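You operate a simulated robot arm through the tools that you are given. There is no shell and no other tool. Be economical: measure what you need, move in short steps, check, and stop when the job is done.

The job below is to be done with a simulated two-armed robot. You get a single attempt, and the scene is never put back.

JOB
Line the gate keeper up with its mark and shoot the bolt.
Fine: tighten the keeper screw again.
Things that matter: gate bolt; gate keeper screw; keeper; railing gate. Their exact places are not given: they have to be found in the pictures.

The check looks at the end state, three seconds after you hand in, the way a careful person would. Anything else that was tipped, shoved, dropped, spilled or broken makes it a failure.

ROBOT AND FRAMES
Two 6-joint arms with two-finger grippers on one trunk, on a base that drives. Base frame: it is fixed to the floor where the robot stands at the start and does not move with it; the origin is under the middle of the robot, x ahead of it, y to its left, z up. Lengths are in m, angles in degrees, forces in N, time in s.
The left shoulder is at the start at [0.07, 0.148, 1.424], the right one opposite. With the tool pointing down near the work surface each hand reaches from about 0.2 to 0.5 m from the robot's upright axis, wherever it stands, measured 20 degrees to its own side. Places, roughly: gate bolt [0.6, 0.2, 0.8]; gate keeper screw [0.7, 0, 0.7]; keeper [0.7, 0, 0.8]; railing gate [0.4, 0.3, 0.6]. Payload 2.45 kg a hand.
The tool frame of a hand sits at the grasp point between the pads (the TCP): z along the fingers, y along the line on which they close. The tips reach 0.03 m beyond it. The gripper opens to 0.106 m. The gripper's body begins 0.079 m behind the TCP.
Orientation is that of the tool frame in the base frame, as a unit quaternion [x, y, z, w]. With the fingers straight down and closing along the base's y, the tool's x points along the base's -x, its y along +y and its z along -z.

CONTROLS
- The arms move only by the tool drive_tool. It takes "left_steps", "right_steps" or both (then of equal length, played together; a hand with none holds still); each is a list of rows, each a list of 6 numbers: the shift along the tool's x, y, z in m, then the turn, a rotation vector about the tool's x, y, z in degrees. In form: [[dx, dy, dz, wx, wy, wz], ...]. A call has 1 to 20 rows; each row is the pose to reach, as a shift and turn from the pose commanded when the call began, along the tool's axes at that moment. "left_claw" and "right_claw" are, for a hand that has rows, the gripper command, from -1 (fully open) to 1 (shut), values between in proportion, set as the call begins (left out, the last holds). Rows are played at 5 a second. More than 0.05 m and 8.6 degrees between two rows, or a gripper value outside its range, and nothing of the call is played. A pose out of reach is approached as far as the arm can. The call stops where the force on the tool passes 90 N (or 10 N more than at its start, if that is more) or the arm is blocked; 0.2 s more then pass. The fingers move at their own pace (about 0.072 m/s each) and stop on an object; they squeeze with about 20 N. The grip force told is the motor's: it shows also when the fingers shut on nothing. Time passes only in rows, and 0.2 s behind the last, so rows that repeat a pose let the fingers close. The reply holds the time, the measured pose of the TCP, the force on the tool along the base axes, the opening and the grip force, in the units named above and with some noise, with the torque about the TCP (base axes, N m) and any sound that the robot's microphone picked up.
- Cameras (640 x 400 px; columns grow to the right, rows downward): "scene" is now at [0.1113, 0.0289, 1.6341]; the picture's right is [0.48, -0.88, 0.00], its down [-0.74, -0.41, -0.54] and it looks along [0.47, 0.26, -0.84] (base axes); focal length 282 px, centre (320, 200). "left" rides on the left gripper at [0.076, 0.002, -0.106] in its tool frame; the picture's right is [-0.02, 1.00, 0.00], its down [-0.78, -0.02, -0.62] and it looks along [-0.62, -0.01, 0.78] (tool axes); focal length 247 px, centre (320, 200). "right" rides on the right gripper at [0.076, -0.002, -0.106] in its tool frame; the picture's right is [0.02, 1.00, 0.00], its down [-0.78, 0.02, -0.62] and it looks along [-0.62, 0.01, 0.78] (tool axes); focal length 247 px, centre (320, 200).
- snapshot(camera): a new picture of that camera. The clock stands still meanwhile.
- slide_trunk(by): slides the trunk up (or, below 0, down) by that many m; the arms and the scene camera ride with it, the base frame stays. It gives what a move gives, with no picture.
- base_move(legs): drives the robot by 1 to 6 legs, each [ahead, left, turn to the left] in m, m and degrees, along the robot's own axes; the way and the turn of a leg run together, so that a leg with both is an arc; at most 1.5 m and 180 degrees a leg. The arms and the cameras ride along, it lands a little off, and it stops where it bumps. It gives what a move gives.
- head_to(pan, tilt): turns the head with the scene camera to pan (to the left, within 86 degrees either way) and tilt (down, from -29 to 69), counted from straight ahead of the robot. It gives what a move gives.
- probe_pixels(camera, pixels): for up to 12 pixels [column, row] of the newest picture of that camera ("zoom" is the newest enlarged one), the place [x, y, z] in the base frame of the surface seen there, good to about 0.003 m, but the place of the scene camera against the robot may be out by one fixed shift of up to 0.012 m in any direction. The clock stands still meanwhile.
- inspect(camera, box): a new picture of the part [left, top, right, bottom] of that camera's present view, enlarged. The clock stands still meanwhile.
- hand_in(): hands the job in; it is judged then, once.

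Work in short steps. Measure before you move; look again where a grasp or a placing could have gone wrong, and mend it. You have 80 turns and 70 pictures in all, those below and enlarged ones among them. Open the grippers and draw the arms clear of the work before you hand the job in, unless the task says otherwise; then end with one line.

The tools are called after "Request:" as a command line: name --argument value ..., lists and objects as JSON in quotes. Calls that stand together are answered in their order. drive_tool: Moves the arms, as the interface text tells. Its arguments: {"type":"object","properties":{"left_steps":{"type":"array"},"left_claw":{"type":"number"},"right_steps":{"type":"array"},"right_claw":{"type":"number"}},"required":[]} The other tools are called the same way: slide_trunk (by) slides the trunk up or down; base_move (legs) drives the base; head_to (pan, tilt) turns the head that bears the scene camera; snapshot (camera) takes a picture; probe_pixels (camera, pixels) gives the place of the surface under pixels of a picture; inspect (camera, box) takes an enlarged picture of a part of a camera's view; hand_in () hands the job in.

At the start:

```text
time: 0.0
left_tool_pos: [0.4834, 0.2819, 1.031]
left_ee_rot: [0.0, 1.0, 0.0, 0.0]
left_force: [-0.8, 1.4, -0.3]
left_ft_torque: [0.01, 0.05, 0.0]
left_gripper_width: 0.1059
left_grip_force: 0.0
right_tool_pos: [0.4742, -0.1685, 1.0385]
right_ee_rot: [0.0, 1.0, -0.001, 0.0]
right_force: [-0.8, 0.5, -0.1]
right_ft_torque: [0.01, 0.01, -0.02]
right_gripper_width: 0.1061
right_grip_force: 0.2
trunk travel left (down, up): [-0.897, 0.043]
robot x, y, heading: [0.0001, -0.0029, 0.0]
head pan, tilt: [29.0, 57.6]
```

scene: 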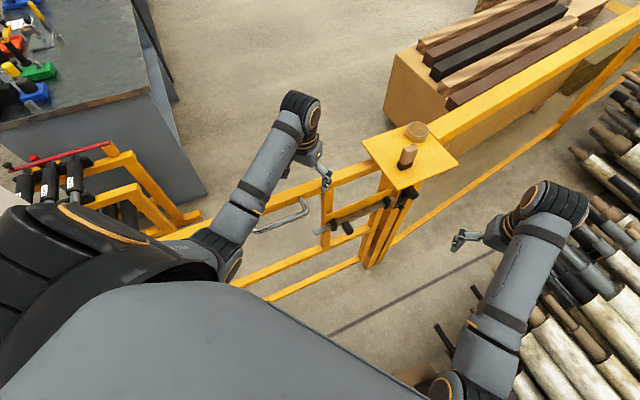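
right: 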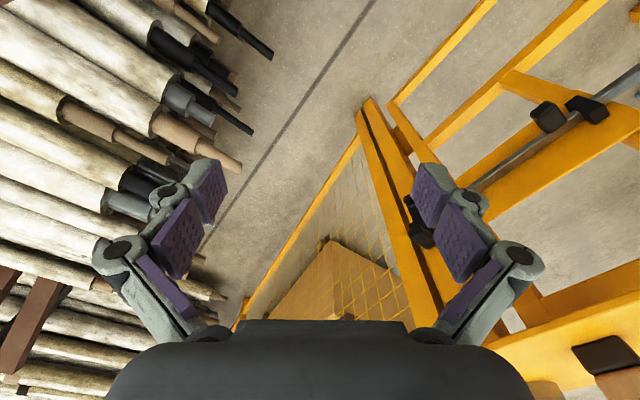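
left: 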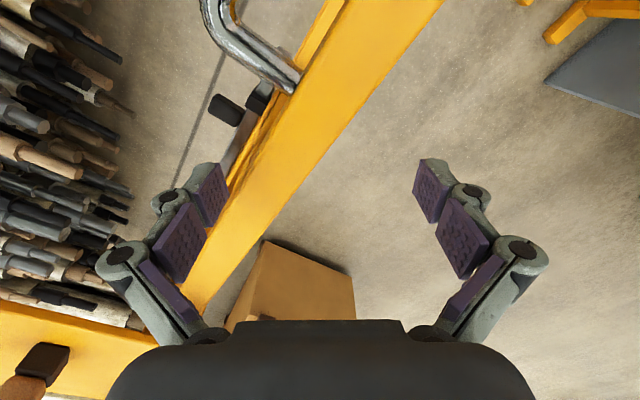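

The scene shows the gate, post with a tray, and the bolt around (350,215). I enlarge that area first.

Request:
inspect --camera "scene" --box '[240, 110, 480, 290]'

Request:
inspect --camera "right" --box '[340, 60, 640, 260]'

```text
2.22 times, centred on (360, 200) of scene
```

zoom: 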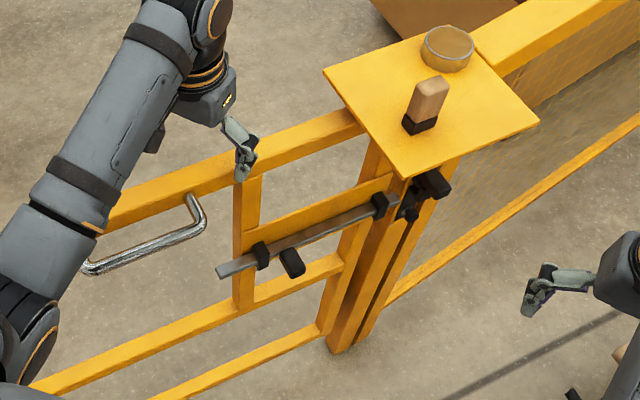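

```text
2.00 times, centred on (490, 160) of right
```

zoom: 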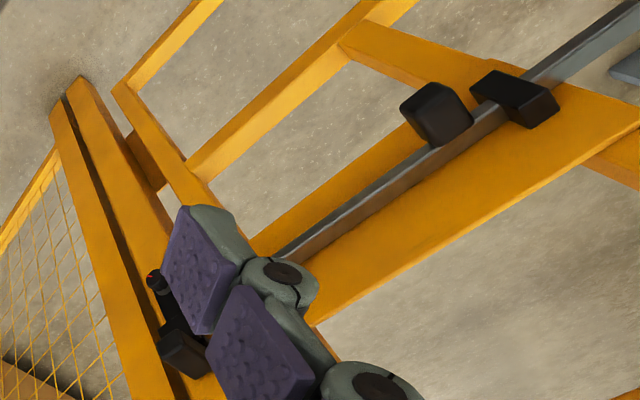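

I need geometry and a closer view of the keeper (scene about (393,188)).

Request:
inspect --camera "scene" --box '[360, 160, 430, 205]'

Request:
probe_pixels --camera "scene" --pixels '[[324, 230], [338, 224], [349, 228], [384, 203], [389, 186], [403, 190], [408, 160], [362, 142], [395, 188], [385, 215], [440, 195], [285, 215]]'

```text
8.89 times, centred on (395, 182) of scene
```

zoom: 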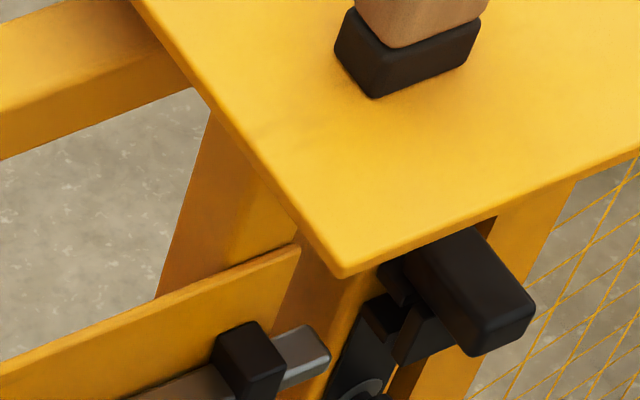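

```text
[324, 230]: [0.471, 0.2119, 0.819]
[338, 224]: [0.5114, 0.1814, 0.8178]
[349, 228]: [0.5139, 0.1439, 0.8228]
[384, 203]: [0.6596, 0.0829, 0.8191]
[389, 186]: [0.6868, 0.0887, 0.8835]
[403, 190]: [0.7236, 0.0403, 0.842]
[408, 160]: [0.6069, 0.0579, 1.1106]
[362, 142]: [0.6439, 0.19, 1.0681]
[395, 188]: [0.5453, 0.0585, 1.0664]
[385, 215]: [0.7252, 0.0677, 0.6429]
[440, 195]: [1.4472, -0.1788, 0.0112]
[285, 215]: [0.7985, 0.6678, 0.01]
```

The bolt runs along about (0.83,-0.56) at z≈0.82 and faces me obliquely. I look around to the right and ahead to see room for standing squarer.

Request:
head_to --pan -10 --tilt 50

Request:
snapshot --camera "scene"

```text
time: 1.1
left_tool_pos: [0.4823, 0.283, 1.0315]
left_ee_rot: [-0.001, 1.0, 0.0, 0.0]
left_force: [-0.1, 0.3, -0.6]
left_ft_torque: [0.0, -0.01, 0.0]
left_gripper_width: 0.106
left_grip_force: 0.0
right_tool_pos: [0.474, -0.1666, 1.0393]
right_ee_rot: [0.001, 1.0, -0.001, 0.0]
right_force: [1.8, -0.1, 0.0]
right_ft_torque: [-0.02, 0.01, -0.01]
right_gripper_width: 0.106
right_grip_force: 0.0
trunk travel left (down, up): [-0.897, 0.043]
robot x, y, heading: [-0.0021, -0.0005, -0.1]
head pan, tilt: [-10.0, 50.0]
```

```text
63 pictures are left
```

scene: 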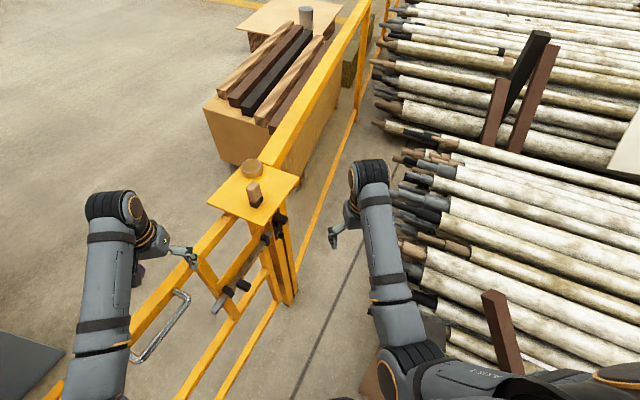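

The stack is on the right; I measure the gap between it and the gate.

Request:
probe_pixels --camera "scene" --pixels '[[400, 160], [405, 195], [410, 240], [415, 293], [445, 300], [375, 125], [495, 300], [255, 325], [340, 300], [150, 355], [288, 290], [470, 345]]'

Request:
inspect --camera "scene" --box '[200, 160, 320, 320]'

```text
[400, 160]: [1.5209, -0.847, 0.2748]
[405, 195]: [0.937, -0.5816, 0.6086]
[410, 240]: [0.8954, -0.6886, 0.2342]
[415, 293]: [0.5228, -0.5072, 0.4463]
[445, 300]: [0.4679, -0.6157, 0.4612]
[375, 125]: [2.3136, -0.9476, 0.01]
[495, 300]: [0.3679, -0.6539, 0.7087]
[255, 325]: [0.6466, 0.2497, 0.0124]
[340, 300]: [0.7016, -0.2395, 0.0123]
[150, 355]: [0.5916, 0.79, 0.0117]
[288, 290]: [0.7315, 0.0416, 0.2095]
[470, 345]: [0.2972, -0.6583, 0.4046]
```

```text
2.50 times, centred on (260, 240) of scene
```

zoom: 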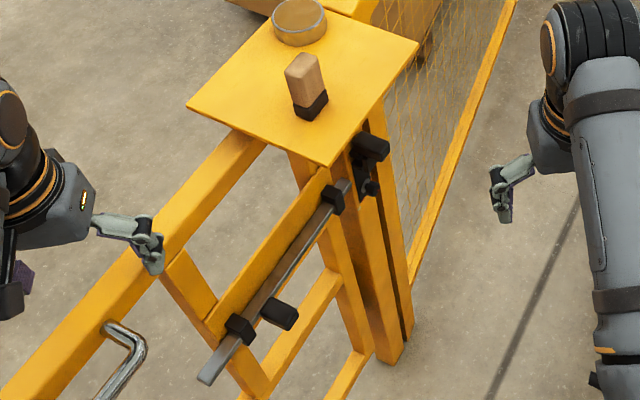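

The gap is narrow but rotating in place is possible. I raise both hands to clear the plate and rail first.

Request:
drive_tool --left_steps '[[-0.03, 0, -0.04, 0, 0, 0], [-0.06, 0, -0.08, 0, 0, 0], [-0.09, 0, -0.12, 0, 0, 0], [-0.12, 0, -0.16, 0, 0, 0], [-0.12, 0, -0.2, 0, 0, 0]]' --right_steps '[[-0.03, 0, -0.04, 0, 0, 0], [-0.06, 0, -0.08, 0, 0, 0], [-0.09, 0, -0.12, 0, 0, 0], [-0.12, 0, -0.16, 0, 0, 0], [-0.12, 0, -0.2, 0, 0, 0]]'

```text
time: 2.2
left_tool_pos: [0.6511, 0.2892, 1.2115]
left_ee_rot: [0.0, 1.0, 0.0, -0.001]
left_force: [0.2, 0.3, 0.3]
left_ft_torque: [-0.01, 0.0, 0.0]
left_gripper_width: 0.106
left_grip_force: 0.0
left hand out of reach, approached as far as the arm can: row 1, 2, 3, 4, 5
right_tool_pos: [0.654, -0.1629, 1.2165]
right_ee_rot: [-0.001, 1.0, 0.0, -0.001]
right_force: [0.1, -0.4, -0.2]
right_ft_torque: [0.01, 0.01, 0.0]
right_gripper_width: 0.106
right_grip_force: 0.0
right hand out of reach, approached as far as the arm can: row 1, 2, 3, 4, 5
trunk travel left (down, up): [-0.897, 0.043]
robot x, y, heading: [-0.0025, 0.0028, 0.2]
head pan, tilt: [-10.0, 50.0]
```

Tool x points backward, so they went ahead; I pull them back toward the body at this height.

Request:
drive_tool --left_steps '[[0.05, 0, 0, 0, 0, 0], [0.1, 0, 0, 0, 0, 0], [0.15, 0, 0, 0, 0, 0], [0.2, 0, 0, 0, 0, 0]]' --right_steps '[[0.05, 0, 0, 0, 0, 0], [0.1, 0, 0, 0, 0, 0], [0.15, 0, 0, 0, 0, 0], [0.2, 0, 0, 0, 0, 0]]'

```text
time: 3.2
left_tool_pos: [0.613, 0.3073, 1.152]
left_ee_rot: [0.0, 1.0, 0.0, 0.001]
left_force: [0.2, 0.0, 0.2]
left_ft_torque: [-0.04, -0.03, 0.0]
left_gripper_width: 0.106
left_grip_force: 0.1
left hand out of reach, approached as far as the arm can: row 1, 2, 3, 4
right_tool_pos: [0.6056, -0.1393, 1.1366]
right_ee_rot: [0.001, 1.0, -0.001, 0.001]
right_force: [-0.2, 0.2, -0.7]
right_ft_torque: [-0.02, -0.02, 0.02]
right_gripper_width: 0.106
right_grip_force: 0.0
right hand out of reach, approached as far as the arm can: row 1, 2, 3, 4
trunk travel left (down, up): [-0.897, 0.043]
robot x, y, heading: [0.0041, 0.0016, 0.0]
head pan, tilt: [-10.0, 50.0]
```

Pointing down this high is limiting, so I tilt both hands toward horizontal (about −tool y) while raising slightly.

Request:
drive_tool --left_steps '[[0, 0, 0, 0, -8, 0], [0, 0, -0.02, 0, -16, 0], [0, 0, -0.04, 0, -24, 0], [0, 0, -0.06, 0, -32, 0], [0, 0, -0.08, 0, -40, 0], [0, 0, -0.1, 0, -48, 0], [0, 0, -0.12, 0, -56, 0], [0, 0, -0.12, 0, -64, 0], [0, 0, -0.12, 0, -72, 0], [0, 0, -0.12, 0, -80, 0], [0, 0, -0.12, 0, -88, 0]]' --right_steps '[[0, 0, 0, 0, -8, 0], [0, 0, -0.02, 0, -16, 0], [0, 0, -0.04, 0, -24, 0], [0, 0, -0.06, 0, -32, 0], [0, 0, -0.08, 0, -40, 0], [0, 0, -0.1, 0, -48, 0], [0, 0, -0.12, 0, -56, 0], [0, 0, -0.12, 0, -64, 0], [0, 0, -0.12, 0, -72, 0], [0, 0, -0.12, 0, -80, 0], [0, 0, -0.12, 0, -88, 0]]'

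Request:
head_to --pan 20 --tilt 50

Request:
snapshot --camera "scene"

```text
time: 4.8
left_tool_pos: [0.6155, 0.305, 1.2579]
left_ee_rot: [0.0, 0.906, 0.0, 0.424]
left_force: [1.6, -0.9, -0.8]
left_ft_torque: [0.02, 0.0, 0.01]
left_gripper_width: 0.1061
left_grip_force: 0.0
right_tool_pos: [0.6258, -0.2001, 1.3057]
right_ee_rot: [-0.003, 0.875, -0.077, 0.478]
right_force: [0.2, 0.4, 0.7]
right_ft_torque: [-0.03, 0.0, -0.01]
right_gripper_width: 0.106
right_grip_force: 0.1
right hand out of reach, approached as far as the arm can: row 7
trunk travel left (down, up): [-0.897, 0.043]
robot x, y, heading: [0.0004, -0.0006, 0.1]
head pan, tilt: [-10.0, 50.0]
stopped in row 7 (right hand): the arm was blocked; the commanded pose is now the measured one
```

```text
time: 5.7
left_tool_pos: [0.6176, 0.3056, 1.2578]
left_ee_rot: [0.0, 0.906, 0.0, 0.424]
left_force: [0.4, 0.8, -0.4]
left_ft_torque: [-0.01, 0.0, -0.01]
left_gripper_width: 0.106
left_grip_force: 0.0
right_tool_pos: [0.627, -0.2011, 1.3026]
right_ee_rot: [-0.002, 0.875, -0.078, 0.477]
right_force: [0.3, -0.2, 0.0]
right_ft_torque: [0.01, 0.0, 0.0]
right_gripper_width: 0.1057
right_grip_force: 0.0
trunk travel left (down, up): [-0.897, 0.043]
robot x, y, heading: [0.0012, 0.0015, -0.1]
head pan, tilt: [20.0, 50.0]
```

```text
61 pictures are left
```

scene: 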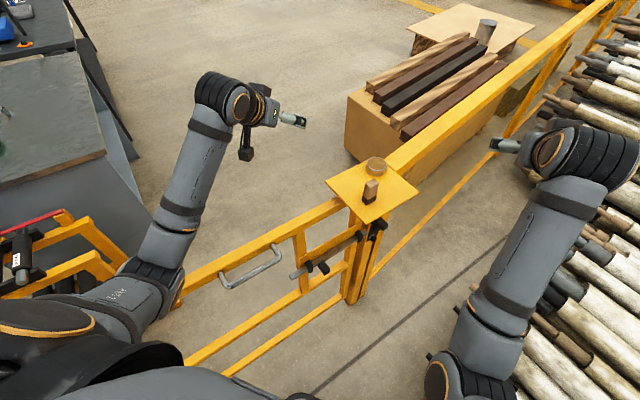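

Both hands are now high. Before turning I check clearances to the rack and bench on my left.

Request:
probe_pixels --camera "scene" --pixels '[[50, 212], [70, 260], [20, 240], [80, 160], [180, 295], [300, 240], [370, 200], [300, 270], [195, 355], [20, 40]]'

Request:
head_to --pan 80 --tilt 55

Request:
snapshot --camera "scene"

```text
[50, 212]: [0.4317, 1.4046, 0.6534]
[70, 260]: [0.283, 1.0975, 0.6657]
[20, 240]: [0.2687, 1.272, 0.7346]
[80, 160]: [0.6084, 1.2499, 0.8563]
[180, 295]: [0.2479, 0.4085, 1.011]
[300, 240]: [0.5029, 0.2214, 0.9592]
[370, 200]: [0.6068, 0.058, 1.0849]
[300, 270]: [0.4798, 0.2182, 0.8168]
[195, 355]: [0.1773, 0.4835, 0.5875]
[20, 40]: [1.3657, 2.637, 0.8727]
```

```text
time: 7.0
left_tool_pos: [0.6166, 0.3053, 1.2583]
left_ee_rot: [0.0, 0.906, 0.0, 0.424]
left_force: [-1.0, -0.8, 0.6]
left_ft_torque: [-0.03, -0.02, 0.0]
left_gripper_width: 0.106
left_grip_force: 0.0
right_tool_pos: [0.6254, -0.2013, 1.3028]
right_ee_rot: [-0.002, 0.876, -0.078, 0.477]
right_force: [-0.8, -0.2, 0.0]
right_ft_torque: [-0.04, 0.0, 0.02]
right_gripper_width: 0.1061
right_grip_force: 0.0
trunk travel left (down, up): [-0.897, 0.043]
robot x, y, heading: [-0.001, -0.0036, 0.2]
head pan, tilt: [80.0, 55.0]
```

```text
60 pictures are left
```

scene: 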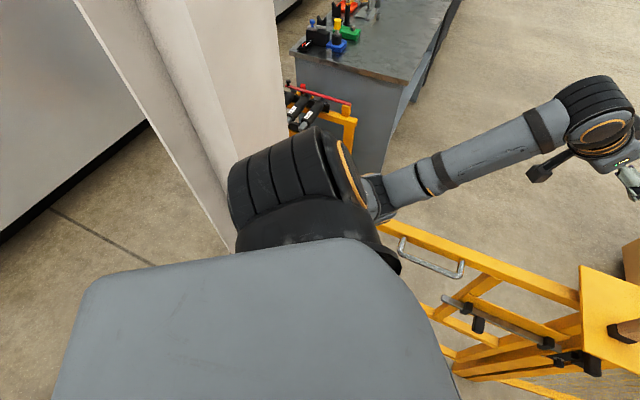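

Clearances look fine at hand height. I move diagonally to about (0.2,-0.2), then turn half the way and check.

Request:
base_move --legs '[[0.18, -0.2, 0], [0, 0, 28]]'

Request:
head_to --pan 0 --tilt 55

Request:
snapshot --camera "scene"

```text
time: 8.6
left_tool_pos: [0.6712, 0.2405, 1.2578]
left_ee_rot: [-0.004, 0.906, 0.002, 0.423]
left_force: [0.0, 0.6, 0.1]
left_ft_torque: [0.0, -0.01, -0.03]
left_gripper_width: 0.1058
left_grip_force: 0.0
right_tool_pos: [0.6874, -0.2663, 1.3052]
right_ee_rot: [-0.008, 0.875, -0.076, 0.478]
right_force: [-1.0, 0.5, -0.1]
right_ft_torque: [-0.02, 0.01, -0.06]
right_gripper_width: 0.1058
right_grip_force: 0.1
trunk travel left (down, up): [-0.897, 0.043]
robot x, y, heading: [0.0615, -0.0713, 0.7]
head pan, tilt: [80.0, 55.0]
stopped in leg 1: the robot was blocked; the commanded pose is now the measured one
```

```text
time: 10.1
left_tool_pos: [0.6729, 0.2378, 1.2583]
left_ee_rot: [-0.004, 0.906, 0.003, 0.424]
left_force: [-0.5, 0.6, 0.5]
left_ft_torque: [0.03, -0.02, -0.03]
left_gripper_width: 0.1057
left_grip_force: 0.1
right_tool_pos: [0.6878, -0.2694, 1.3036]
right_ee_rot: [-0.007, 0.876, -0.076, 0.477]
right_force: [0.2, -0.2, -0.7]
right_ft_torque: [-0.01, -0.01, 0.03]
right_gripper_width: 0.1059
right_grip_force: 0.0
trunk travel left (down, up): [-0.897, 0.043]
robot x, y, heading: [0.0612, -0.0742, 0.7]
head pan, tilt: [0.0, 55.0]
```

```text
59 pictures are left
```

scene: 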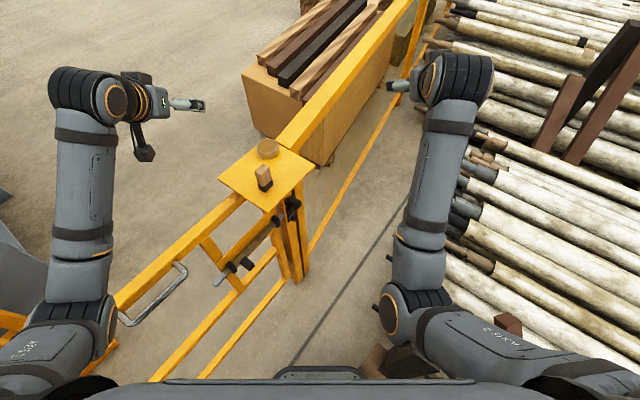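

The base was blocked, probably by the stack's near post. I back off slightly and look down at the right front to see what it met.

Request:
base_move --legs '[[-0.03, 0.04, 0]]'

Request:
head_to --pan -35 --tilt 66

Request:
snapshot --camera "scene"

```text
time: 11.0
left_tool_pos: [0.6475, 0.2701, 1.2573]
left_ee_rot: [-0.003, 0.907, 0.005, 0.421]
left_force: [0.4, -1.1, 1.4]
left_ft_torque: [0.04, 0.03, 0.03]
left_gripper_width: 0.106
left_grip_force: 0.1
right_tool_pos: [0.6635, -0.2353, 1.3002]
right_ee_rot: [-0.005, 0.877, -0.075, 0.474]
right_force: [0.7, -0.9, 0.3]
right_ft_torque: [0.05, 0.03, 0.03]
right_gripper_width: 0.1058
right_grip_force: 0.0
trunk travel left (down, up): [-0.897, 0.043]
robot x, y, heading: [0.0318, -0.0337, 0.4]
head pan, tilt: [0.0, 55.0]
```

```text
time: 12.0
left_tool_pos: [0.6421, 0.2783, 1.258]
left_ee_rot: [-0.005, 0.906, 0.003, 0.424]
left_force: [-0.8, -0.3, -1.4]
left_ft_torque: [-0.03, -0.02, -0.01]
left_gripper_width: 0.106
left_grip_force: 0.1
right_tool_pos: [0.6564, -0.2292, 1.3031]
right_ee_rot: [-0.005, 0.875, -0.077, 0.477]
right_force: [0.1, -0.7, 0.3]
right_ft_torque: [-0.03, -0.01, -0.02]
right_gripper_width: 0.1061
right_grip_force: 0.0
trunk travel left (down, up): [-0.897, 0.043]
robot x, y, heading: [0.0261, -0.0353, 0.6]
head pan, tilt: [-35.0, 66.0]
```

```text
58 pictures are left
```

scene: 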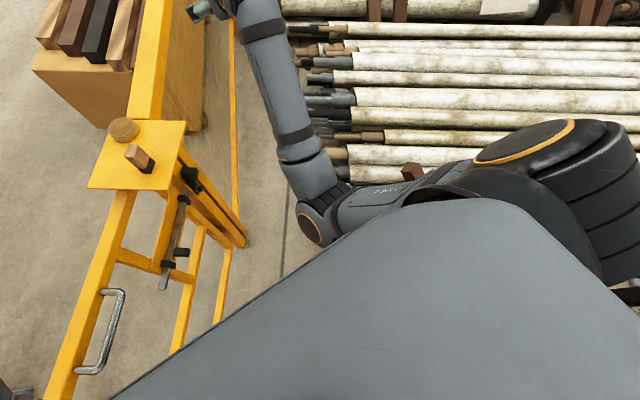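

Nothing looks shoved. I'll work from here with the right arm; I probe plate corners, keeper and bolt for clearance.

Request:
probe_pixels --camera "scene" --pixels '[[90, 186], [108, 123], [185, 123], [164, 189], [189, 178], [196, 187], [164, 287], [168, 264], [181, 252], [183, 200], [180, 215], [150, 152]]'

Request:
inspect --camera "scene" --box '[130, 150, 250, 310]'

```text
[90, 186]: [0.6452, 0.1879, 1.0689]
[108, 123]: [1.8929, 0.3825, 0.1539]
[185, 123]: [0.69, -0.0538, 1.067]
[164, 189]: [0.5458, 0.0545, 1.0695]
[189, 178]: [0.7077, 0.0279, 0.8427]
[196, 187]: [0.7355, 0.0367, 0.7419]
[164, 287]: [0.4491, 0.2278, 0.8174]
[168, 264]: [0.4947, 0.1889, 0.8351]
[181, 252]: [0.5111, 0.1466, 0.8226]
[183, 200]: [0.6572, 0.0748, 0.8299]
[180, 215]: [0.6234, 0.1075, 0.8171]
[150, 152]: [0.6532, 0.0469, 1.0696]
```

```text
2.50 times, centred on (190, 230) of scene
```

zoom: 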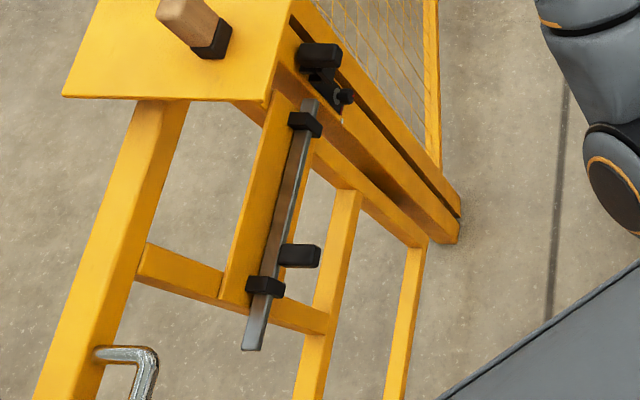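

Plate overhangs the bolt line by 8 cm at z 1.067, so I must come from the front. I yaw the right hand ~60° left toward the gate while drawing it back and down a little.

Request:
drive_tool --right_steps '[[0.019, -0.003, -0.005, -6.25, -1.05, -4], [0.038, -0.006, -0.011, -12.5, -2.1, -8], [0.057, -0.009, -0.016, -18.75, -3.15, -12], [0.075, -0.012, -0.022, -25, -4.2, -16], [0.094, -0.015, -0.027, -31.25, -5.25, -20], [0.113, -0.018, -0.032, -37.5, -6.3, -24], [0.132, -0.021, -0.038, -43.75, -7.35, -28], [0.151, -0.023, -0.043, -50, -8.4, -32]]'

Request:
snapshot --camera "right"

```text
time: 13.8
left_tool_pos: [0.6418, 0.2774, 1.2581]
left_ee_rot: [-0.003, 0.906, 0.002, 0.424]
left_force: [0.2, 0.2, 0.5]
left_ft_torque: [0.02, 0.0, 0.0]
left_gripper_width: 0.106
left_grip_force: 0.1
right_tool_pos: [0.5375, -0.2605, 1.2035]
right_ee_rot: [-0.443, 0.755, 0.172, 0.452]
right_force: [0.1, 0.1, 0.0]
right_ft_torque: [0.01, 0.0, 0.0]
right_gripper_width: 0.106
right_grip_force: 0.1
trunk travel left (down, up): [-0.897, 0.043]
robot x, y, heading: [0.0308, -0.0346, 0.5]
head pan, tilt: [-35.0, 66.0]
```

```text
56 pictures are left
```

right: 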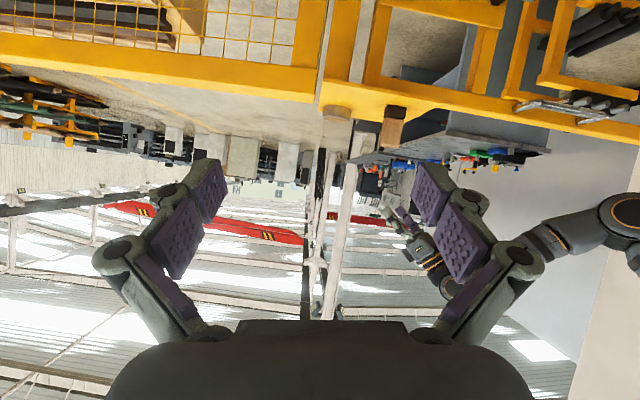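

The orientation works and the view is level (upside down). I descend to keeper height, staying ~0.26 m in front of it.

Request:
drive_tool --right_steps '[[0.031, 0.007, 0.03, 0, 0, 0], [0.062, 0.0135, 0.06, 0, 0, 0], [0.093, 0.02, 0.09, 0, 0, 0], [0.1245, 0.027, 0.12, 0, 0, 0], [0.156, 0.034, 0.15, 0, 0, 0], [0.187, 0.04, 0.18, 0, 0, 0], [0.218, 0.047, 0.21, 0, 0, 0], [0.249, 0.054, 0.24, 0, 0, 0]]'

Request:
snapshot --camera "right"

```text
time: 15.6
left_tool_pos: [0.6428, 0.2784, 1.2578]
left_ee_rot: [-0.004, 0.907, 0.002, 0.422]
left_force: [0.3, -0.4, 0.0]
left_ft_torque: [0.0, 0.0, 0.0]
left_gripper_width: 0.1058
left_grip_force: 0.0
right_tool_pos: [0.5724, -0.199, 0.8611]
right_ee_rot: [-0.443, 0.755, 0.172, 0.451]
right_force: [-0.3, -0.6, -1.1]
right_ft_torque: [0.05, -0.01, -0.04]
right_gripper_width: 0.1059
right_grip_force: 0.0
trunk travel left (down, up): [-0.897, 0.043]
robot x, y, heading: [0.0317, -0.0345, 0.3]
head pan, tilt: [-35.0, 66.0]
```

```text
55 pictures are left
```

right: 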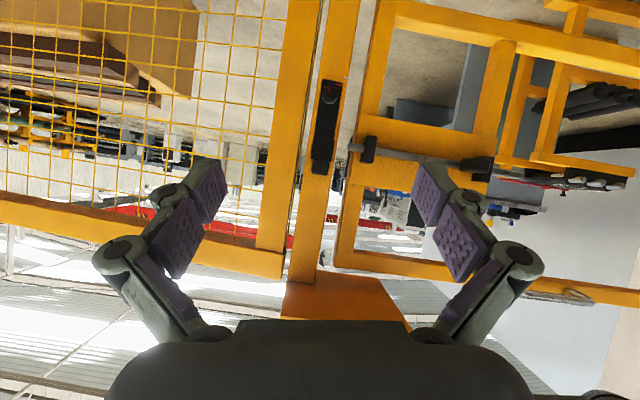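

The keeper shows at (327,125), bolt rod end at (352,148). I enlarge it.

Request:
inspect --camera "right" --box '[290, 60, 410, 200]'

Request:
inspect --camera "right" --box '[300, 70, 360, 110]'

Request:
probe_pixels --camera "right" --pixels '[[327, 82], [330, 93], [330, 110], [325, 140], [320, 165], [352, 148], [368, 148], [345, 120], [310, 150], [365, 155], [479, 165], [334, 140]]'

```text
2.86 times, centred on (350, 130) of right
```

zoom: 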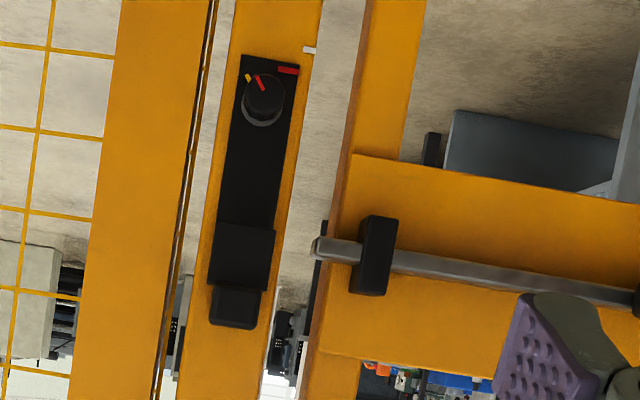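

```text
10.00 times, centred on (330, 90) of right
```

zoom: 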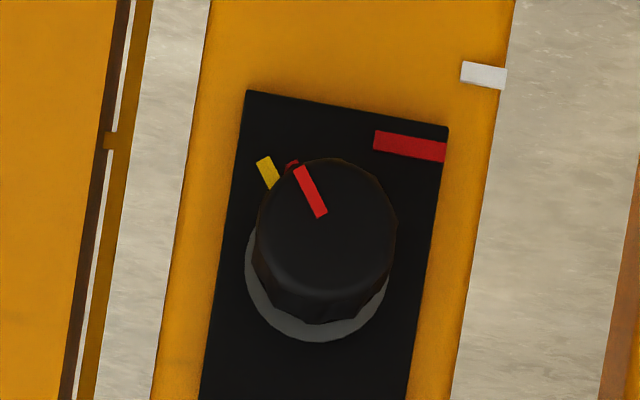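

```text
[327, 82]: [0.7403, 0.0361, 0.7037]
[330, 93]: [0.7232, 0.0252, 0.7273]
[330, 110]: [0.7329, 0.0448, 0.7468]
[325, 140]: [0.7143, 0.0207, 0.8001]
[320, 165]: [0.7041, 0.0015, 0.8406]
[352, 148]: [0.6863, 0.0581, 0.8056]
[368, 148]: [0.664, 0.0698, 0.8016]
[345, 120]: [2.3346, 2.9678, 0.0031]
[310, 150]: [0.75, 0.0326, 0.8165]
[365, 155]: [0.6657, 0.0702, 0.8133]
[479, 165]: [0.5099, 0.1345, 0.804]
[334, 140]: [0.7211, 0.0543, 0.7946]
```

Upside-down view: keeper plate with knob at z≈0.728, red tick on the keeper and white mark on the post about 14 mm lower; so the keeper must slide down. I square the hand to the gate in front of the knob (10 cm off) for a close look.

Request:
drive_tool --right_steps '[[0.003, 0.004, 0.036, 0.1, -5.4, 1.45], [0.006, 0.008, 0.072, 0.2, -10.8, 2.9], [0.009, 0.0124, 0.107, 0.3, -16.15, 4.35], [0.012, 0.0165, 0.143, 0.4, -21.5, 5.8], [0.015, 0.0207, 0.179, 0.5, -26.9, 7.25], [0.018, 0.0248, 0.215, 0.55, -32.3, 8.7]]'

Request:
snapshot --camera "right"

```text
time: 17.0
left_tool_pos: [0.6399, 0.2779, 1.2607]
left_ee_rot: [-0.003, 0.906, 0.002, 0.424]
left_force: [0.7, 0.1, -0.3]
left_ft_torque: [0.0, -0.03, -0.01]
left_gripper_width: 0.1061
left_grip_force: 0.1
right_tool_pos: [0.5597, -0.0925, 0.9017]
right_ee_rot: [-0.324, 0.638, 0.312, 0.625]
right_force: [-0.6, -0.8, 0.5]
right_ft_torque: [0.01, 0.04, 0.0]
right_gripper_width: 0.1061
right_grip_force: 0.0
right hand out of reach, approached as far as the arm can: row 2, 3, 4, 5, 6
trunk travel left (down, up): [-0.897, 0.043]
robot x, y, heading: [0.0277, -0.0323, 0.5]
head pan, tilt: [-35.0, 66.0]
```

```text
52 pictures are left
```

right: 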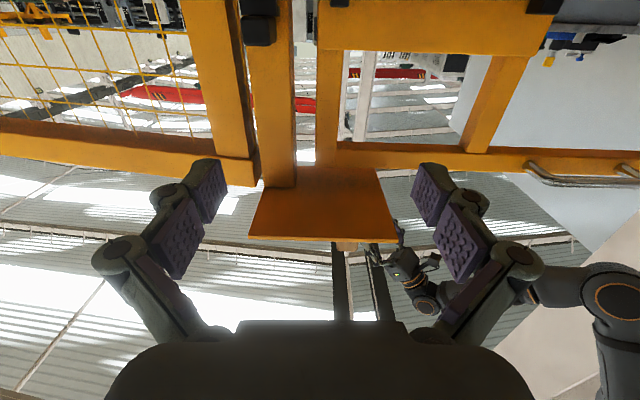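

Orientation achieved, but the arm can't get low enough: the trunk must come down. First I lift the left hand up and back so that it clears the gate when the trunk lowers.

Request:
drive_tool --left_steps '[[-0.0166, 0, -0.0385, 0, -5, 0], [-0.033, 0, -0.077, 0, -10, 0], [-0.05, 0, -0.1155, 0, -15, 0], [-0.0665, 0, -0.154, 0, -20, 0], [-0.083, 0, -0.1925, 0, -25, 0], [-0.1, 0, -0.231, 0, -30, 0], [-0.116, 0, -0.2695, 0, -35, 0], [-0.133, 0, -0.308, 0, -40, 0]]'

Request:
head_to --pan 40 --tilt 45

Request:
snapshot --camera "scene"

```text
time: 18.8
left_tool_pos: [0.5316, 0.2304, 1.5362]
left_ee_rot: [-0.003, 0.711, 0.004, 0.703]
left_force: [-0.4, -0.3, 0.3]
left_ft_torque: [0.0, -0.02, 0.02]
left_gripper_width: 0.1059
left_grip_force: 0.1
left hand out of reach, approached as far as the arm can: row 4, 5, 6, 7, 8
right_tool_pos: [0.5616, -0.0935, 0.901]
right_ee_rot: [-0.324, 0.639, 0.311, 0.624]
right_force: [-0.2, -0.5, -0.2]
right_ft_torque: [-0.04, 0.01, -0.01]
right_gripper_width: 0.1059
right_grip_force: 0.1
trunk travel left (down, up): [-0.897, 0.043]
robot x, y, heading: [0.0306, -0.0325, 0.5]
head pan, tilt: [-35.0, 66.0]
```

```text
time: 20.3
left_tool_pos: [0.533, 0.23, 1.5339]
left_ee_rot: [-0.003, 0.711, 0.003, 0.703]
left_force: [-0.3, 0.1, 0.4]
left_ft_torque: [0.01, -0.03, 0.04]
left_gripper_width: 0.106
left_grip_force: 0.0
right_tool_pos: [0.5628, -0.0914, 0.9003]
right_ee_rot: [-0.324, 0.638, 0.312, 0.625]
right_force: [0.4, -0.4, 0.4]
right_ft_torque: [-0.01, 0.05, 0.0]
right_gripper_width: 0.1061
right_grip_force: 0.0
trunk travel left (down, up): [-0.897, 0.043]
robot x, y, heading: [0.027, -0.0361, 0.4]
head pan, tilt: [40.0, 45.0]
```

```text
51 pictures are left
```

scene: 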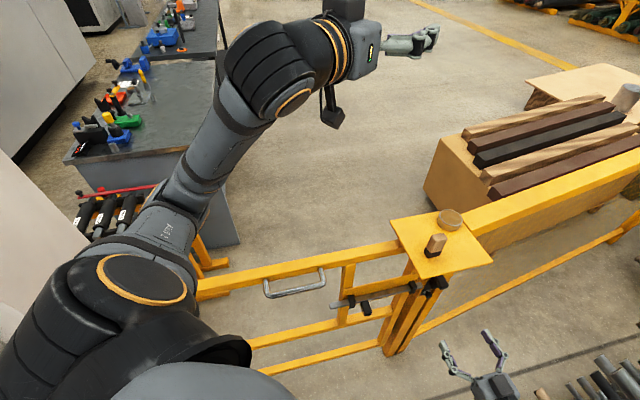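

I check heights of the left elbow/forearm before lowering.

Request:
probe_pixels --camera "scene" --pixels '[[160, 235], [190, 215], [215, 140], [280, 100], [250, 355], [200, 330], [225, 278], [190, 255], [333, 115]]'

```text
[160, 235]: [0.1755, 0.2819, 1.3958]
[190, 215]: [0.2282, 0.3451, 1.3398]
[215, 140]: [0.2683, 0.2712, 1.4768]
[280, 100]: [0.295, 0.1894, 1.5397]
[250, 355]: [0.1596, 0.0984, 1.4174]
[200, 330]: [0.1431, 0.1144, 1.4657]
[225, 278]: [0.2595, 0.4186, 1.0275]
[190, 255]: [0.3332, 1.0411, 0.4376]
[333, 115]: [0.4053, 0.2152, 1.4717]
```

The left elbow would come near the gate rail on lowering. I raise the left arm straight up instead so the trunk may go down freely.

Request:
drive_tool --left_steps '[[-0.038, 0, -0.02, 0, -7, 0], [-0.076, 0, -0.04, 0, -14, 0], [-0.114, 0, -0.06, 0, -21, 0], [-0.152, 0, -0.08, 0, -28, 0], [-0.19, 0, -0.1, 0, -35, 0], [-0.228, 0, -0.13, 0, -42, 0], [-0.266, 0, -0.16, 0, -49, 0], [-0.304, 0, -0.19, 0, -56, 0], [-0.342, 0, -0.22, 0, -63, 0], [-0.38, 0, -0.24, 0, -70, 0], [-0.41, 0, -0.26, 0, -77, 0], [-0.44, 0, -0.28, 0, -84, 0]]'

Request:
snapshot --camera "scene"

```text
time: 22.9
left_tool_pos: [0.2515, 0.2242, 1.9733]
left_ee_rot: [0.0, 0.051, 0.005, 0.999]
left_force: [-0.5, 0.3, -0.2]
left_ft_torque: [-0.01, 0.02, 0.0]
left_gripper_width: 0.1061
left_grip_force: 0.1
left hand out of reach, approached as far as the arm can: row 1, 2, 3, 4, 5, 6
right_tool_pos: [0.5618, -0.0927, 0.9008]
right_ee_rot: [-0.324, 0.639, 0.311, 0.625]
right_force: [-0.7, -0.5, -0.5]
right_ft_torque: [0.04, 0.0, 0.0]
right_gripper_width: 0.1059
right_grip_force: 0.1
trunk travel left (down, up): [-0.897, 0.043]
robot x, y, heading: [0.0252, -0.0308, 0.2]
head pan, tilt: [40.0, 45.0]
```

```text
50 pictures are left
```

scene: 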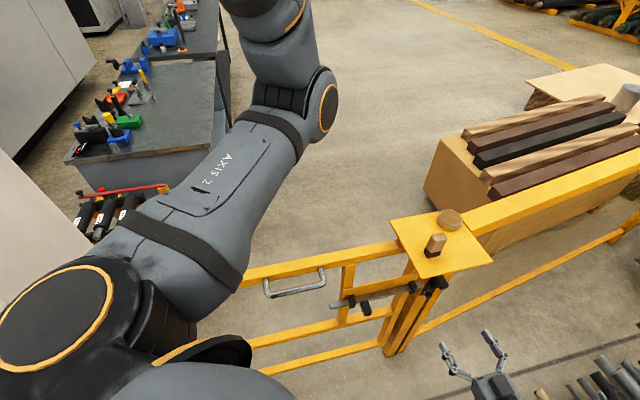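

Left arm is up and clear. I check the right elbow's place against the stack before lowering.

Request:
head_to --pan -30 --tilt 55

Request:
snapshot --camera "scene"

```text
time: 24.3
left_tool_pos: [0.2524, 0.2269, 1.9721]
left_ee_rot: [0.0, 0.053, 0.006, 0.999]
left_force: [0.1, 0.1, -0.2]
left_ft_torque: [0.0, 0.04, 0.01]
left_gripper_width: 0.1061
left_grip_force: 0.1
right_tool_pos: [0.5618, -0.0924, 0.9001]
right_ee_rot: [-0.325, 0.638, 0.312, 0.624]
right_force: [0.2, -0.3, 0.9]
right_ft_torque: [0.0, 0.01, 0.0]
right_gripper_width: 0.1062
right_grip_force: 0.1
trunk travel left (down, up): [-0.897, 0.043]
robot x, y, heading: [0.0306, -0.037, 0.4]
head pan, tilt: [-30.0, 55.0]
```

```text
49 pictures are left
```

scene: 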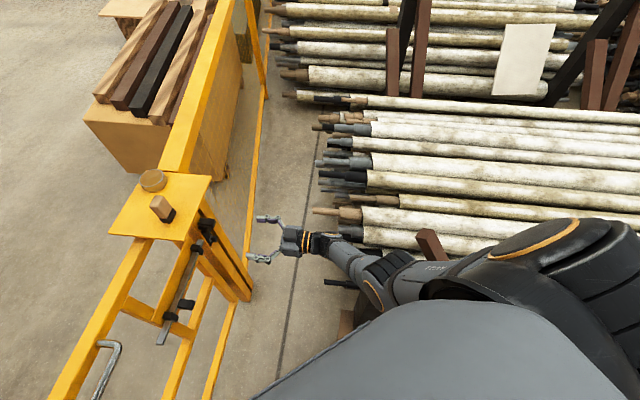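

Request:
probe_pixels --camera "scene" --pixels '[[380, 275], [410, 265], [430, 290], [350, 260], [318, 243], [430, 245], [340, 283], [345, 322], [355, 238], [480, 265]]'

```text
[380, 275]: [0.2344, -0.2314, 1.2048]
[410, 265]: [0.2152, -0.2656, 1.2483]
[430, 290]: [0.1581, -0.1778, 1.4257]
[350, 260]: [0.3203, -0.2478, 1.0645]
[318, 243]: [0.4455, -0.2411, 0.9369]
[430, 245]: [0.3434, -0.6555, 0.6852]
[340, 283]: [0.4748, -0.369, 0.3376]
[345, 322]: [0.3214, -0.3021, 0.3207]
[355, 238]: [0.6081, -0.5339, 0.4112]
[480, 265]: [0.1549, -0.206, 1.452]
```

Nothing near under the right arm (elbow z≈1.15, obstacles below 0.7 and further out). I lower the trunk 0.28 m.

Request:
slide_trunk --by -0.28

Request:
snapshot --camera "right"

```text
time: 27.1
left_tool_pos: [0.2516, 0.227, 1.6931]
left_ee_rot: [0.0, 0.051, 0.005, 0.999]
left_force: [0.6, 0.1, -0.9]
left_ft_torque: [0.01, -0.02, -0.04]
left_gripper_width: 0.1061
left_grip_force: 0.1
right_tool_pos: [0.5615, -0.0926, 0.6207]
right_ee_rot: [-0.325, 0.638, 0.313, 0.624]
right_force: [-0.4, 0.3, -0.3]
right_ft_torque: [0.0, 0.01, 0.0]
right_gripper_width: 0.1059
right_grip_force: 0.1
trunk travel left (down, up): [-0.617, 0.323]
robot x, y, heading: [0.0316, -0.0327, 0.6]
head pan, tilt: [-30.0, 55.0]
```

```text
48 pictures are left
```

right: 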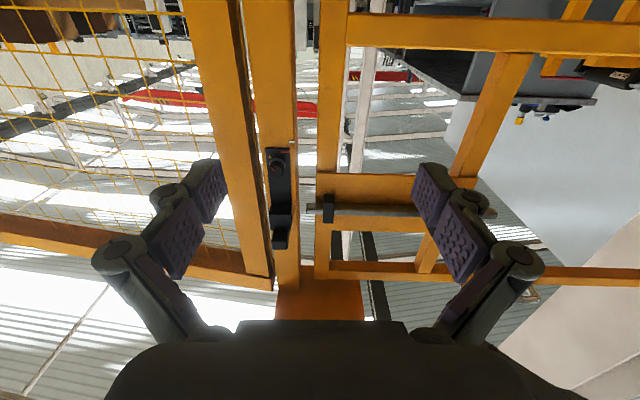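

Gate now squarely viewed; the keeper is at (280,195), knob at (277,160). I shift right and up to face the knob at about 10 cm.

Request:
drive_tool --right_steps '[[-0.036, -0.019, 0.02, 0, 0, 0], [-0.072, -0.038, 0.045, 0, 0, 0], [-0.107, -0.0565, 0.07, 0, 0, 0]]'

Request:
snapshot --camera "right"

```text
time: 27.9
left_tool_pos: [0.2523, 0.2275, 1.692]
left_ee_rot: [0.0, 0.051, 0.005, 0.999]
left_force: [0.9, 0.5, -0.5]
left_ft_torque: [-0.02, 0.03, 0.0]
left_gripper_width: 0.106
left_grip_force: 0.0
right_tool_pos: [0.6493, -0.0684, 0.7266]
right_ee_rot: [-0.324, 0.639, 0.312, 0.624]
right_force: [0.8, -0.7, 0.3]
right_ft_torque: [-0.01, -0.02, -0.01]
right_gripper_width: 0.1058
right_grip_force: 0.0
trunk travel left (down, up): [-0.617, 0.323]
robot x, y, heading: [0.0278, -0.0362, 0.5]
head pan, tilt: [-30.0, 55.0]
```

```text
47 pictures are left
```

right: 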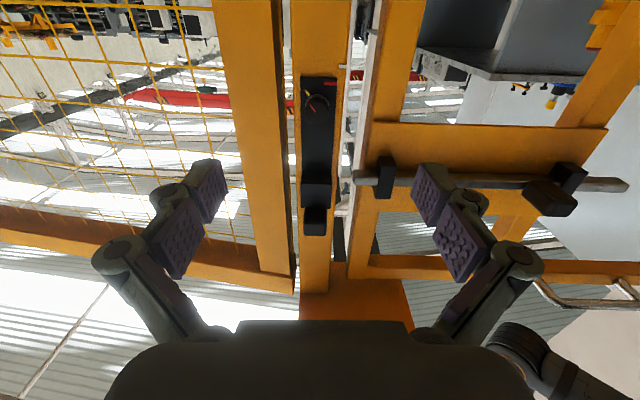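

Now I enlarge the keeper and probe its features.

Request:
inspect --camera "right" --box '[290, 60, 350, 120]'

Request:
inspect --camera "right" --box '[280, 60, 420, 250]'

Request:
probe_pixels --camera "right" --pixels '[[316, 99], [317, 125], [317, 78], [316, 195], [316, 222], [356, 176], [318, 170], [385, 165], [550, 197], [625, 185], [345, 90], [316, 108]]'

```text
6.67 times, centred on (320, 90) of right
```

zoom: 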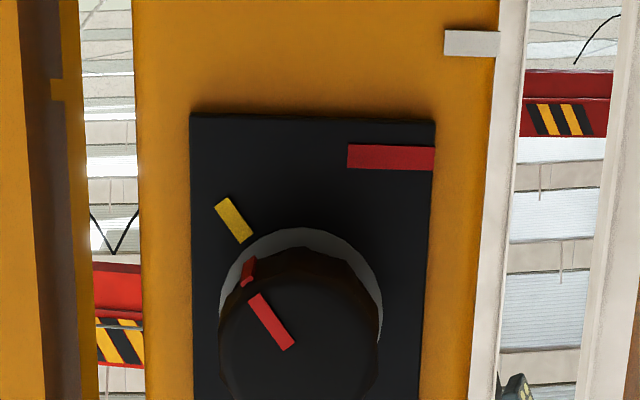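

```text
2.11 times, centred on (350, 155) of right
```

zoom: 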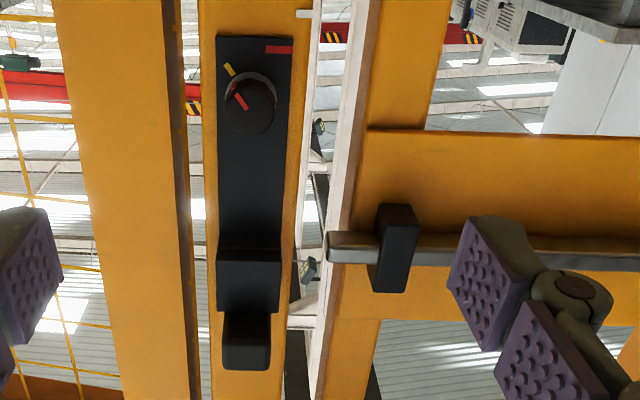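

```text
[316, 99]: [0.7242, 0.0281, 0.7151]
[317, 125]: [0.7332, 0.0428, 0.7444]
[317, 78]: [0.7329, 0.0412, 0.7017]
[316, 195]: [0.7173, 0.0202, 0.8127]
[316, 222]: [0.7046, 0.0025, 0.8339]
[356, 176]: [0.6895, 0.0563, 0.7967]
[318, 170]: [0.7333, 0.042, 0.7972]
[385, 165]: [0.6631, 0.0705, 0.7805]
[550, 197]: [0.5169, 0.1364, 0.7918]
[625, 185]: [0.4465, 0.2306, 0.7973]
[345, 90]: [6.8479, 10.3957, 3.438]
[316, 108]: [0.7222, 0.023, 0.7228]
```

Knob pointer (red) lies toward the yellow tick, so yellow seems the "tight" mark; the keeper is ~14 mm too high. I advance onto the knob (d offset 3 mm) with the fingers half open, stopping with tips ~5 mm off the keeper plate.

Request:
drive_tool --right_steps '[[-0.001, -0.003, 0.03, 0, 0, 0], [-0.002, -0.003, 0.06, 0, 0, 0], [-0.003, -0.003, 0.09, 0, 0, 0], [-0.003, -0.003, 0.103, 0, 0, 0]]' --right_claw 0.1

Request:
snapshot --camera "right"

```text
time: 28.9
left_tool_pos: [0.2523, 0.227, 1.6917]
left_ee_rot: [-0.001, 0.051, 0.005, 0.999]
left_force: [-0.2, 0.1, -1.1]
left_ft_torque: [-0.03, 0.02, -0.01]
left_gripper_width: 0.1059
left_grip_force: 0.1
right_tool_pos: [0.7017, 0.0004, 0.7368]
right_ee_rot: [-0.324, 0.639, 0.311, 0.625]
right_force: [0.2, 0.9, 0.4]
right_ft_torque: [0.01, -0.02, 0.03]
right_gripper_width: 0.0475
right_grip_force: 0.0
right hand out of reach, approached as far as the arm can: row 3, 4
trunk travel left (down, up): [-0.617, 0.323]
robot x, y, heading: [0.0292, -0.033, 0.6]
head pan, tilt: [-30.0, 55.0]
```

```text
44 pictures are left
```

right: 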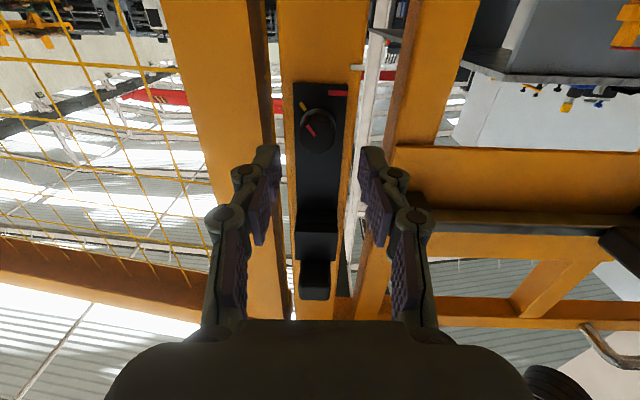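

Reach ran out 2 cm short (z rose to 0.737). I back off 8 cm and lower the trunk a further 0.16 m.

Request:
drive_tool --right_steps '[[0, 0, -0.04, 0, 0, 0], [0, 0, -0.08, 0, 0, 0]]'

Request:
slide_trunk --by -0.16

Request:
snapshot --camera "scene"

```text
time: 29.5
left_tool_pos: [0.2521, 0.227, 1.6936]
left_ee_rot: [0.001, 0.052, 0.004, 0.999]
left_force: [0.2, -0.9, 0.3]
left_ft_torque: [-0.06, 0.02, -0.02]
left_gripper_width: 0.1062
left_grip_force: 0.1
right_tool_pos: [0.6534, -0.0646, 0.7405]
right_ee_rot: [-0.323, 0.639, 0.311, 0.625]
right_force: [-0.1, -0.3, -0.2]
right_ft_torque: [-0.02, -0.01, -0.01]
right_gripper_width: 0.0476
right_grip_force: 0.1
trunk travel left (down, up): [-0.617, 0.323]
robot x, y, heading: [0.0281, -0.0323, 0.6]
head pan, tilt: [-30.0, 55.0]
```

```text
time: 31.4
left_tool_pos: [0.2061, 0.1951, 1.5495]
left_ee_rot: [0.011, 0.025, 0.004, 1.0]
left_force: [-0.2, 0.0, 0.8]
left_ft_torque: [-0.01, 0.01, 0.02]
left_gripper_width: 0.1058
left_grip_force: 0.0
right_tool_pos: [0.6444, -0.0753, 0.5956]
right_ee_rot: [-0.319, 0.629, 0.314, 0.636]
right_force: [0.6, 0.1, -0.3]
right_ft_torque: [0.0, 0.01, 0.01]
right_gripper_width: 0.0478
right_grip_force: 0.0
trunk travel left (down, up): [-0.457, 0.483]
robot x, y, heading: [0.0273, -0.0344, 0.7]
head pan, tilt: [-30.0, 55.0]
```

```text
43 pictures are left
```

scene: 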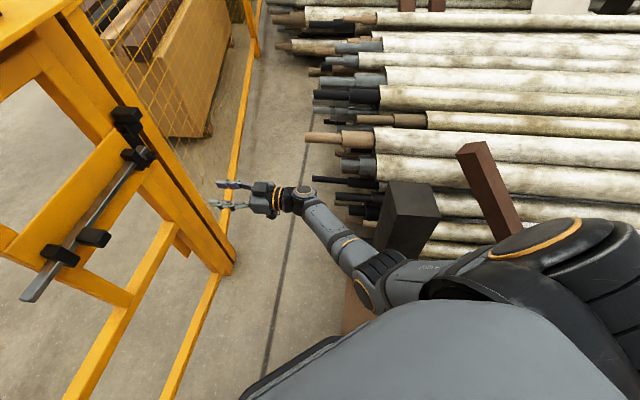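

Both hands show a slight tilt (~2–3°), so the robot may be pressing something. I probe the dark block at (410,210) and raise the trunk back a bit.

Request:
probe_pixels --camera "scene" --pixels '[[410, 195], [400, 235], [355, 305], [380, 265], [390, 290], [290, 345], [480, 180], [400, 290]]'

Request:
slide_trunk --by 0.06

Request:
snapshot --camera "scene"

```text
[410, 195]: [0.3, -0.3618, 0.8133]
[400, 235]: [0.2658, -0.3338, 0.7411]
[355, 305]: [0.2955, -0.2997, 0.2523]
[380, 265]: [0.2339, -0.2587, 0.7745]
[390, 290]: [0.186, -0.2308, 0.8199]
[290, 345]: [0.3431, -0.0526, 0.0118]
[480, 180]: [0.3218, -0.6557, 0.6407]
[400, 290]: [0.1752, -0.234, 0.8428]
```

```text
time: 32.4
left_tool_pos: [0.255, 0.2283, 1.5919]
left_ee_rot: [-0.001, 0.053, 0.005, 0.999]
left_force: [0.1, 0.2, 0.8]
left_ft_torque: [0.0, -0.07, -0.03]
left_gripper_width: 0.1061
left_grip_force: 0.0
right_tool_pos: [0.6553, -0.063, 0.6394]
right_ee_rot: [-0.324, 0.639, 0.311, 0.624]
right_force: [-0.2, 0.1, -0.7]
right_ft_torque: [0.03, -0.02, 0.05]
right_gripper_width: 0.0477
right_grip_force: 0.0
trunk travel left (down, up): [-0.517, 0.423]
robot x, y, heading: [0.0278, -0.0332, 0.7]
head pan, tilt: [-30.0, 55.0]
```

```text
42 pictures are left
```

scene: 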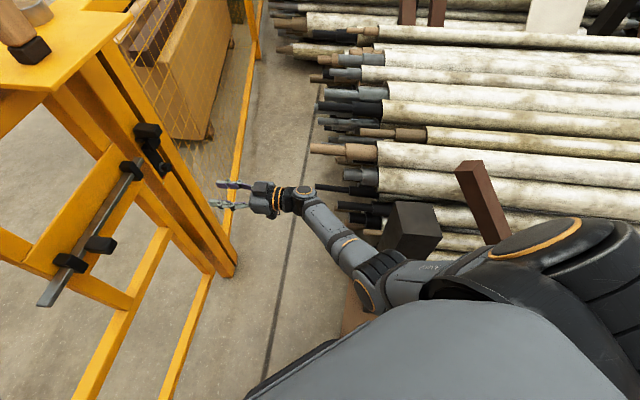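

The elbow had pressed on a dark post at about (0.30,-0.36,0.81); raised 6 cm it is free again and upright. I shift the base 3 cm ahead and 4 cm left, away from it and nearer the keeper.

Request:
base_move --legs '[[0.03, 0.04, 0]]'

Request:
snapshot --camera "scene"

Request:
inspect --camera "scene" --box '[320, 150, 520, 340]'

Request:
probe_pixels --camera "scene" --pixels '[[410, 210], [400, 240], [355, 305], [340, 240], [360, 265]]'

```text
time: 33.3
left_tool_pos: [0.2821, 0.2687, 1.5936]
left_ee_rot: [0.0, 0.051, 0.005, 0.999]
left_force: [0.6, 1.0, -0.3]
left_ft_torque: [0.08, -0.1, 0.0]
left_gripper_width: 0.1062
left_grip_force: 0.0
right_tool_pos: [0.6837, -0.0217, 0.6406]
right_ee_rot: [-0.325, 0.639, 0.312, 0.624]
right_force: [-0.2, -0.2, 0.2]
right_ft_torque: [0.01, -0.04, 0.0]
right_gripper_width: 0.0478
right_grip_force: 0.1
trunk travel left (down, up): [-0.517, 0.423]
robot x, y, heading: [0.0584, 0.007, 0.6]
head pan, tilt: [-30.0, 55.0]
```

```text
41 pictures are left
```

scene: 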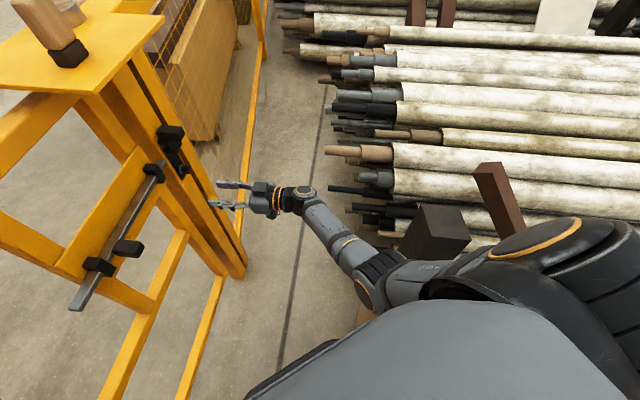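

```text
2.11 times, centred on (420, 245) of scene
```

zoom: 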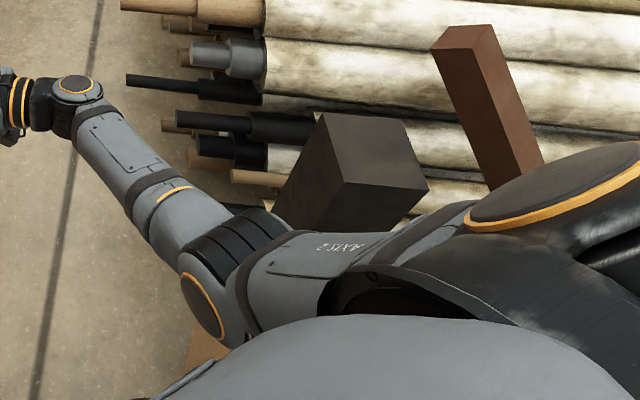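

```text
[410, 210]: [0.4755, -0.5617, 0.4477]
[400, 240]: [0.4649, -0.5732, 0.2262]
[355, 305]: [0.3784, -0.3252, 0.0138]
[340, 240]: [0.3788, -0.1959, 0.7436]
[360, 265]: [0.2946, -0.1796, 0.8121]
```

I need to know what the dark box is and whether it moved; I probe it in the enlarged view.

Request:
probe_pixels --camera "zoom" --pixels '[[360, 130], [400, 190], [340, 170], [310, 190], [320, 118], [425, 185], [200, 345], [205, 335], [295, 200], [375, 215], [400, 125], [345, 183]]'

```text
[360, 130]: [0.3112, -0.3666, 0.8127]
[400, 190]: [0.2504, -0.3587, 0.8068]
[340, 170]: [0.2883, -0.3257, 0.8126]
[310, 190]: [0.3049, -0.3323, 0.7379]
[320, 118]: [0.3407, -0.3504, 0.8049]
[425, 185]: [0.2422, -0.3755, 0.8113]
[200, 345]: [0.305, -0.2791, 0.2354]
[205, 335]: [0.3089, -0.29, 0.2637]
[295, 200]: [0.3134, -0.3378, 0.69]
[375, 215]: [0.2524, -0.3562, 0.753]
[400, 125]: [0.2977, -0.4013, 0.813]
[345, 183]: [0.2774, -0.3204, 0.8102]
```

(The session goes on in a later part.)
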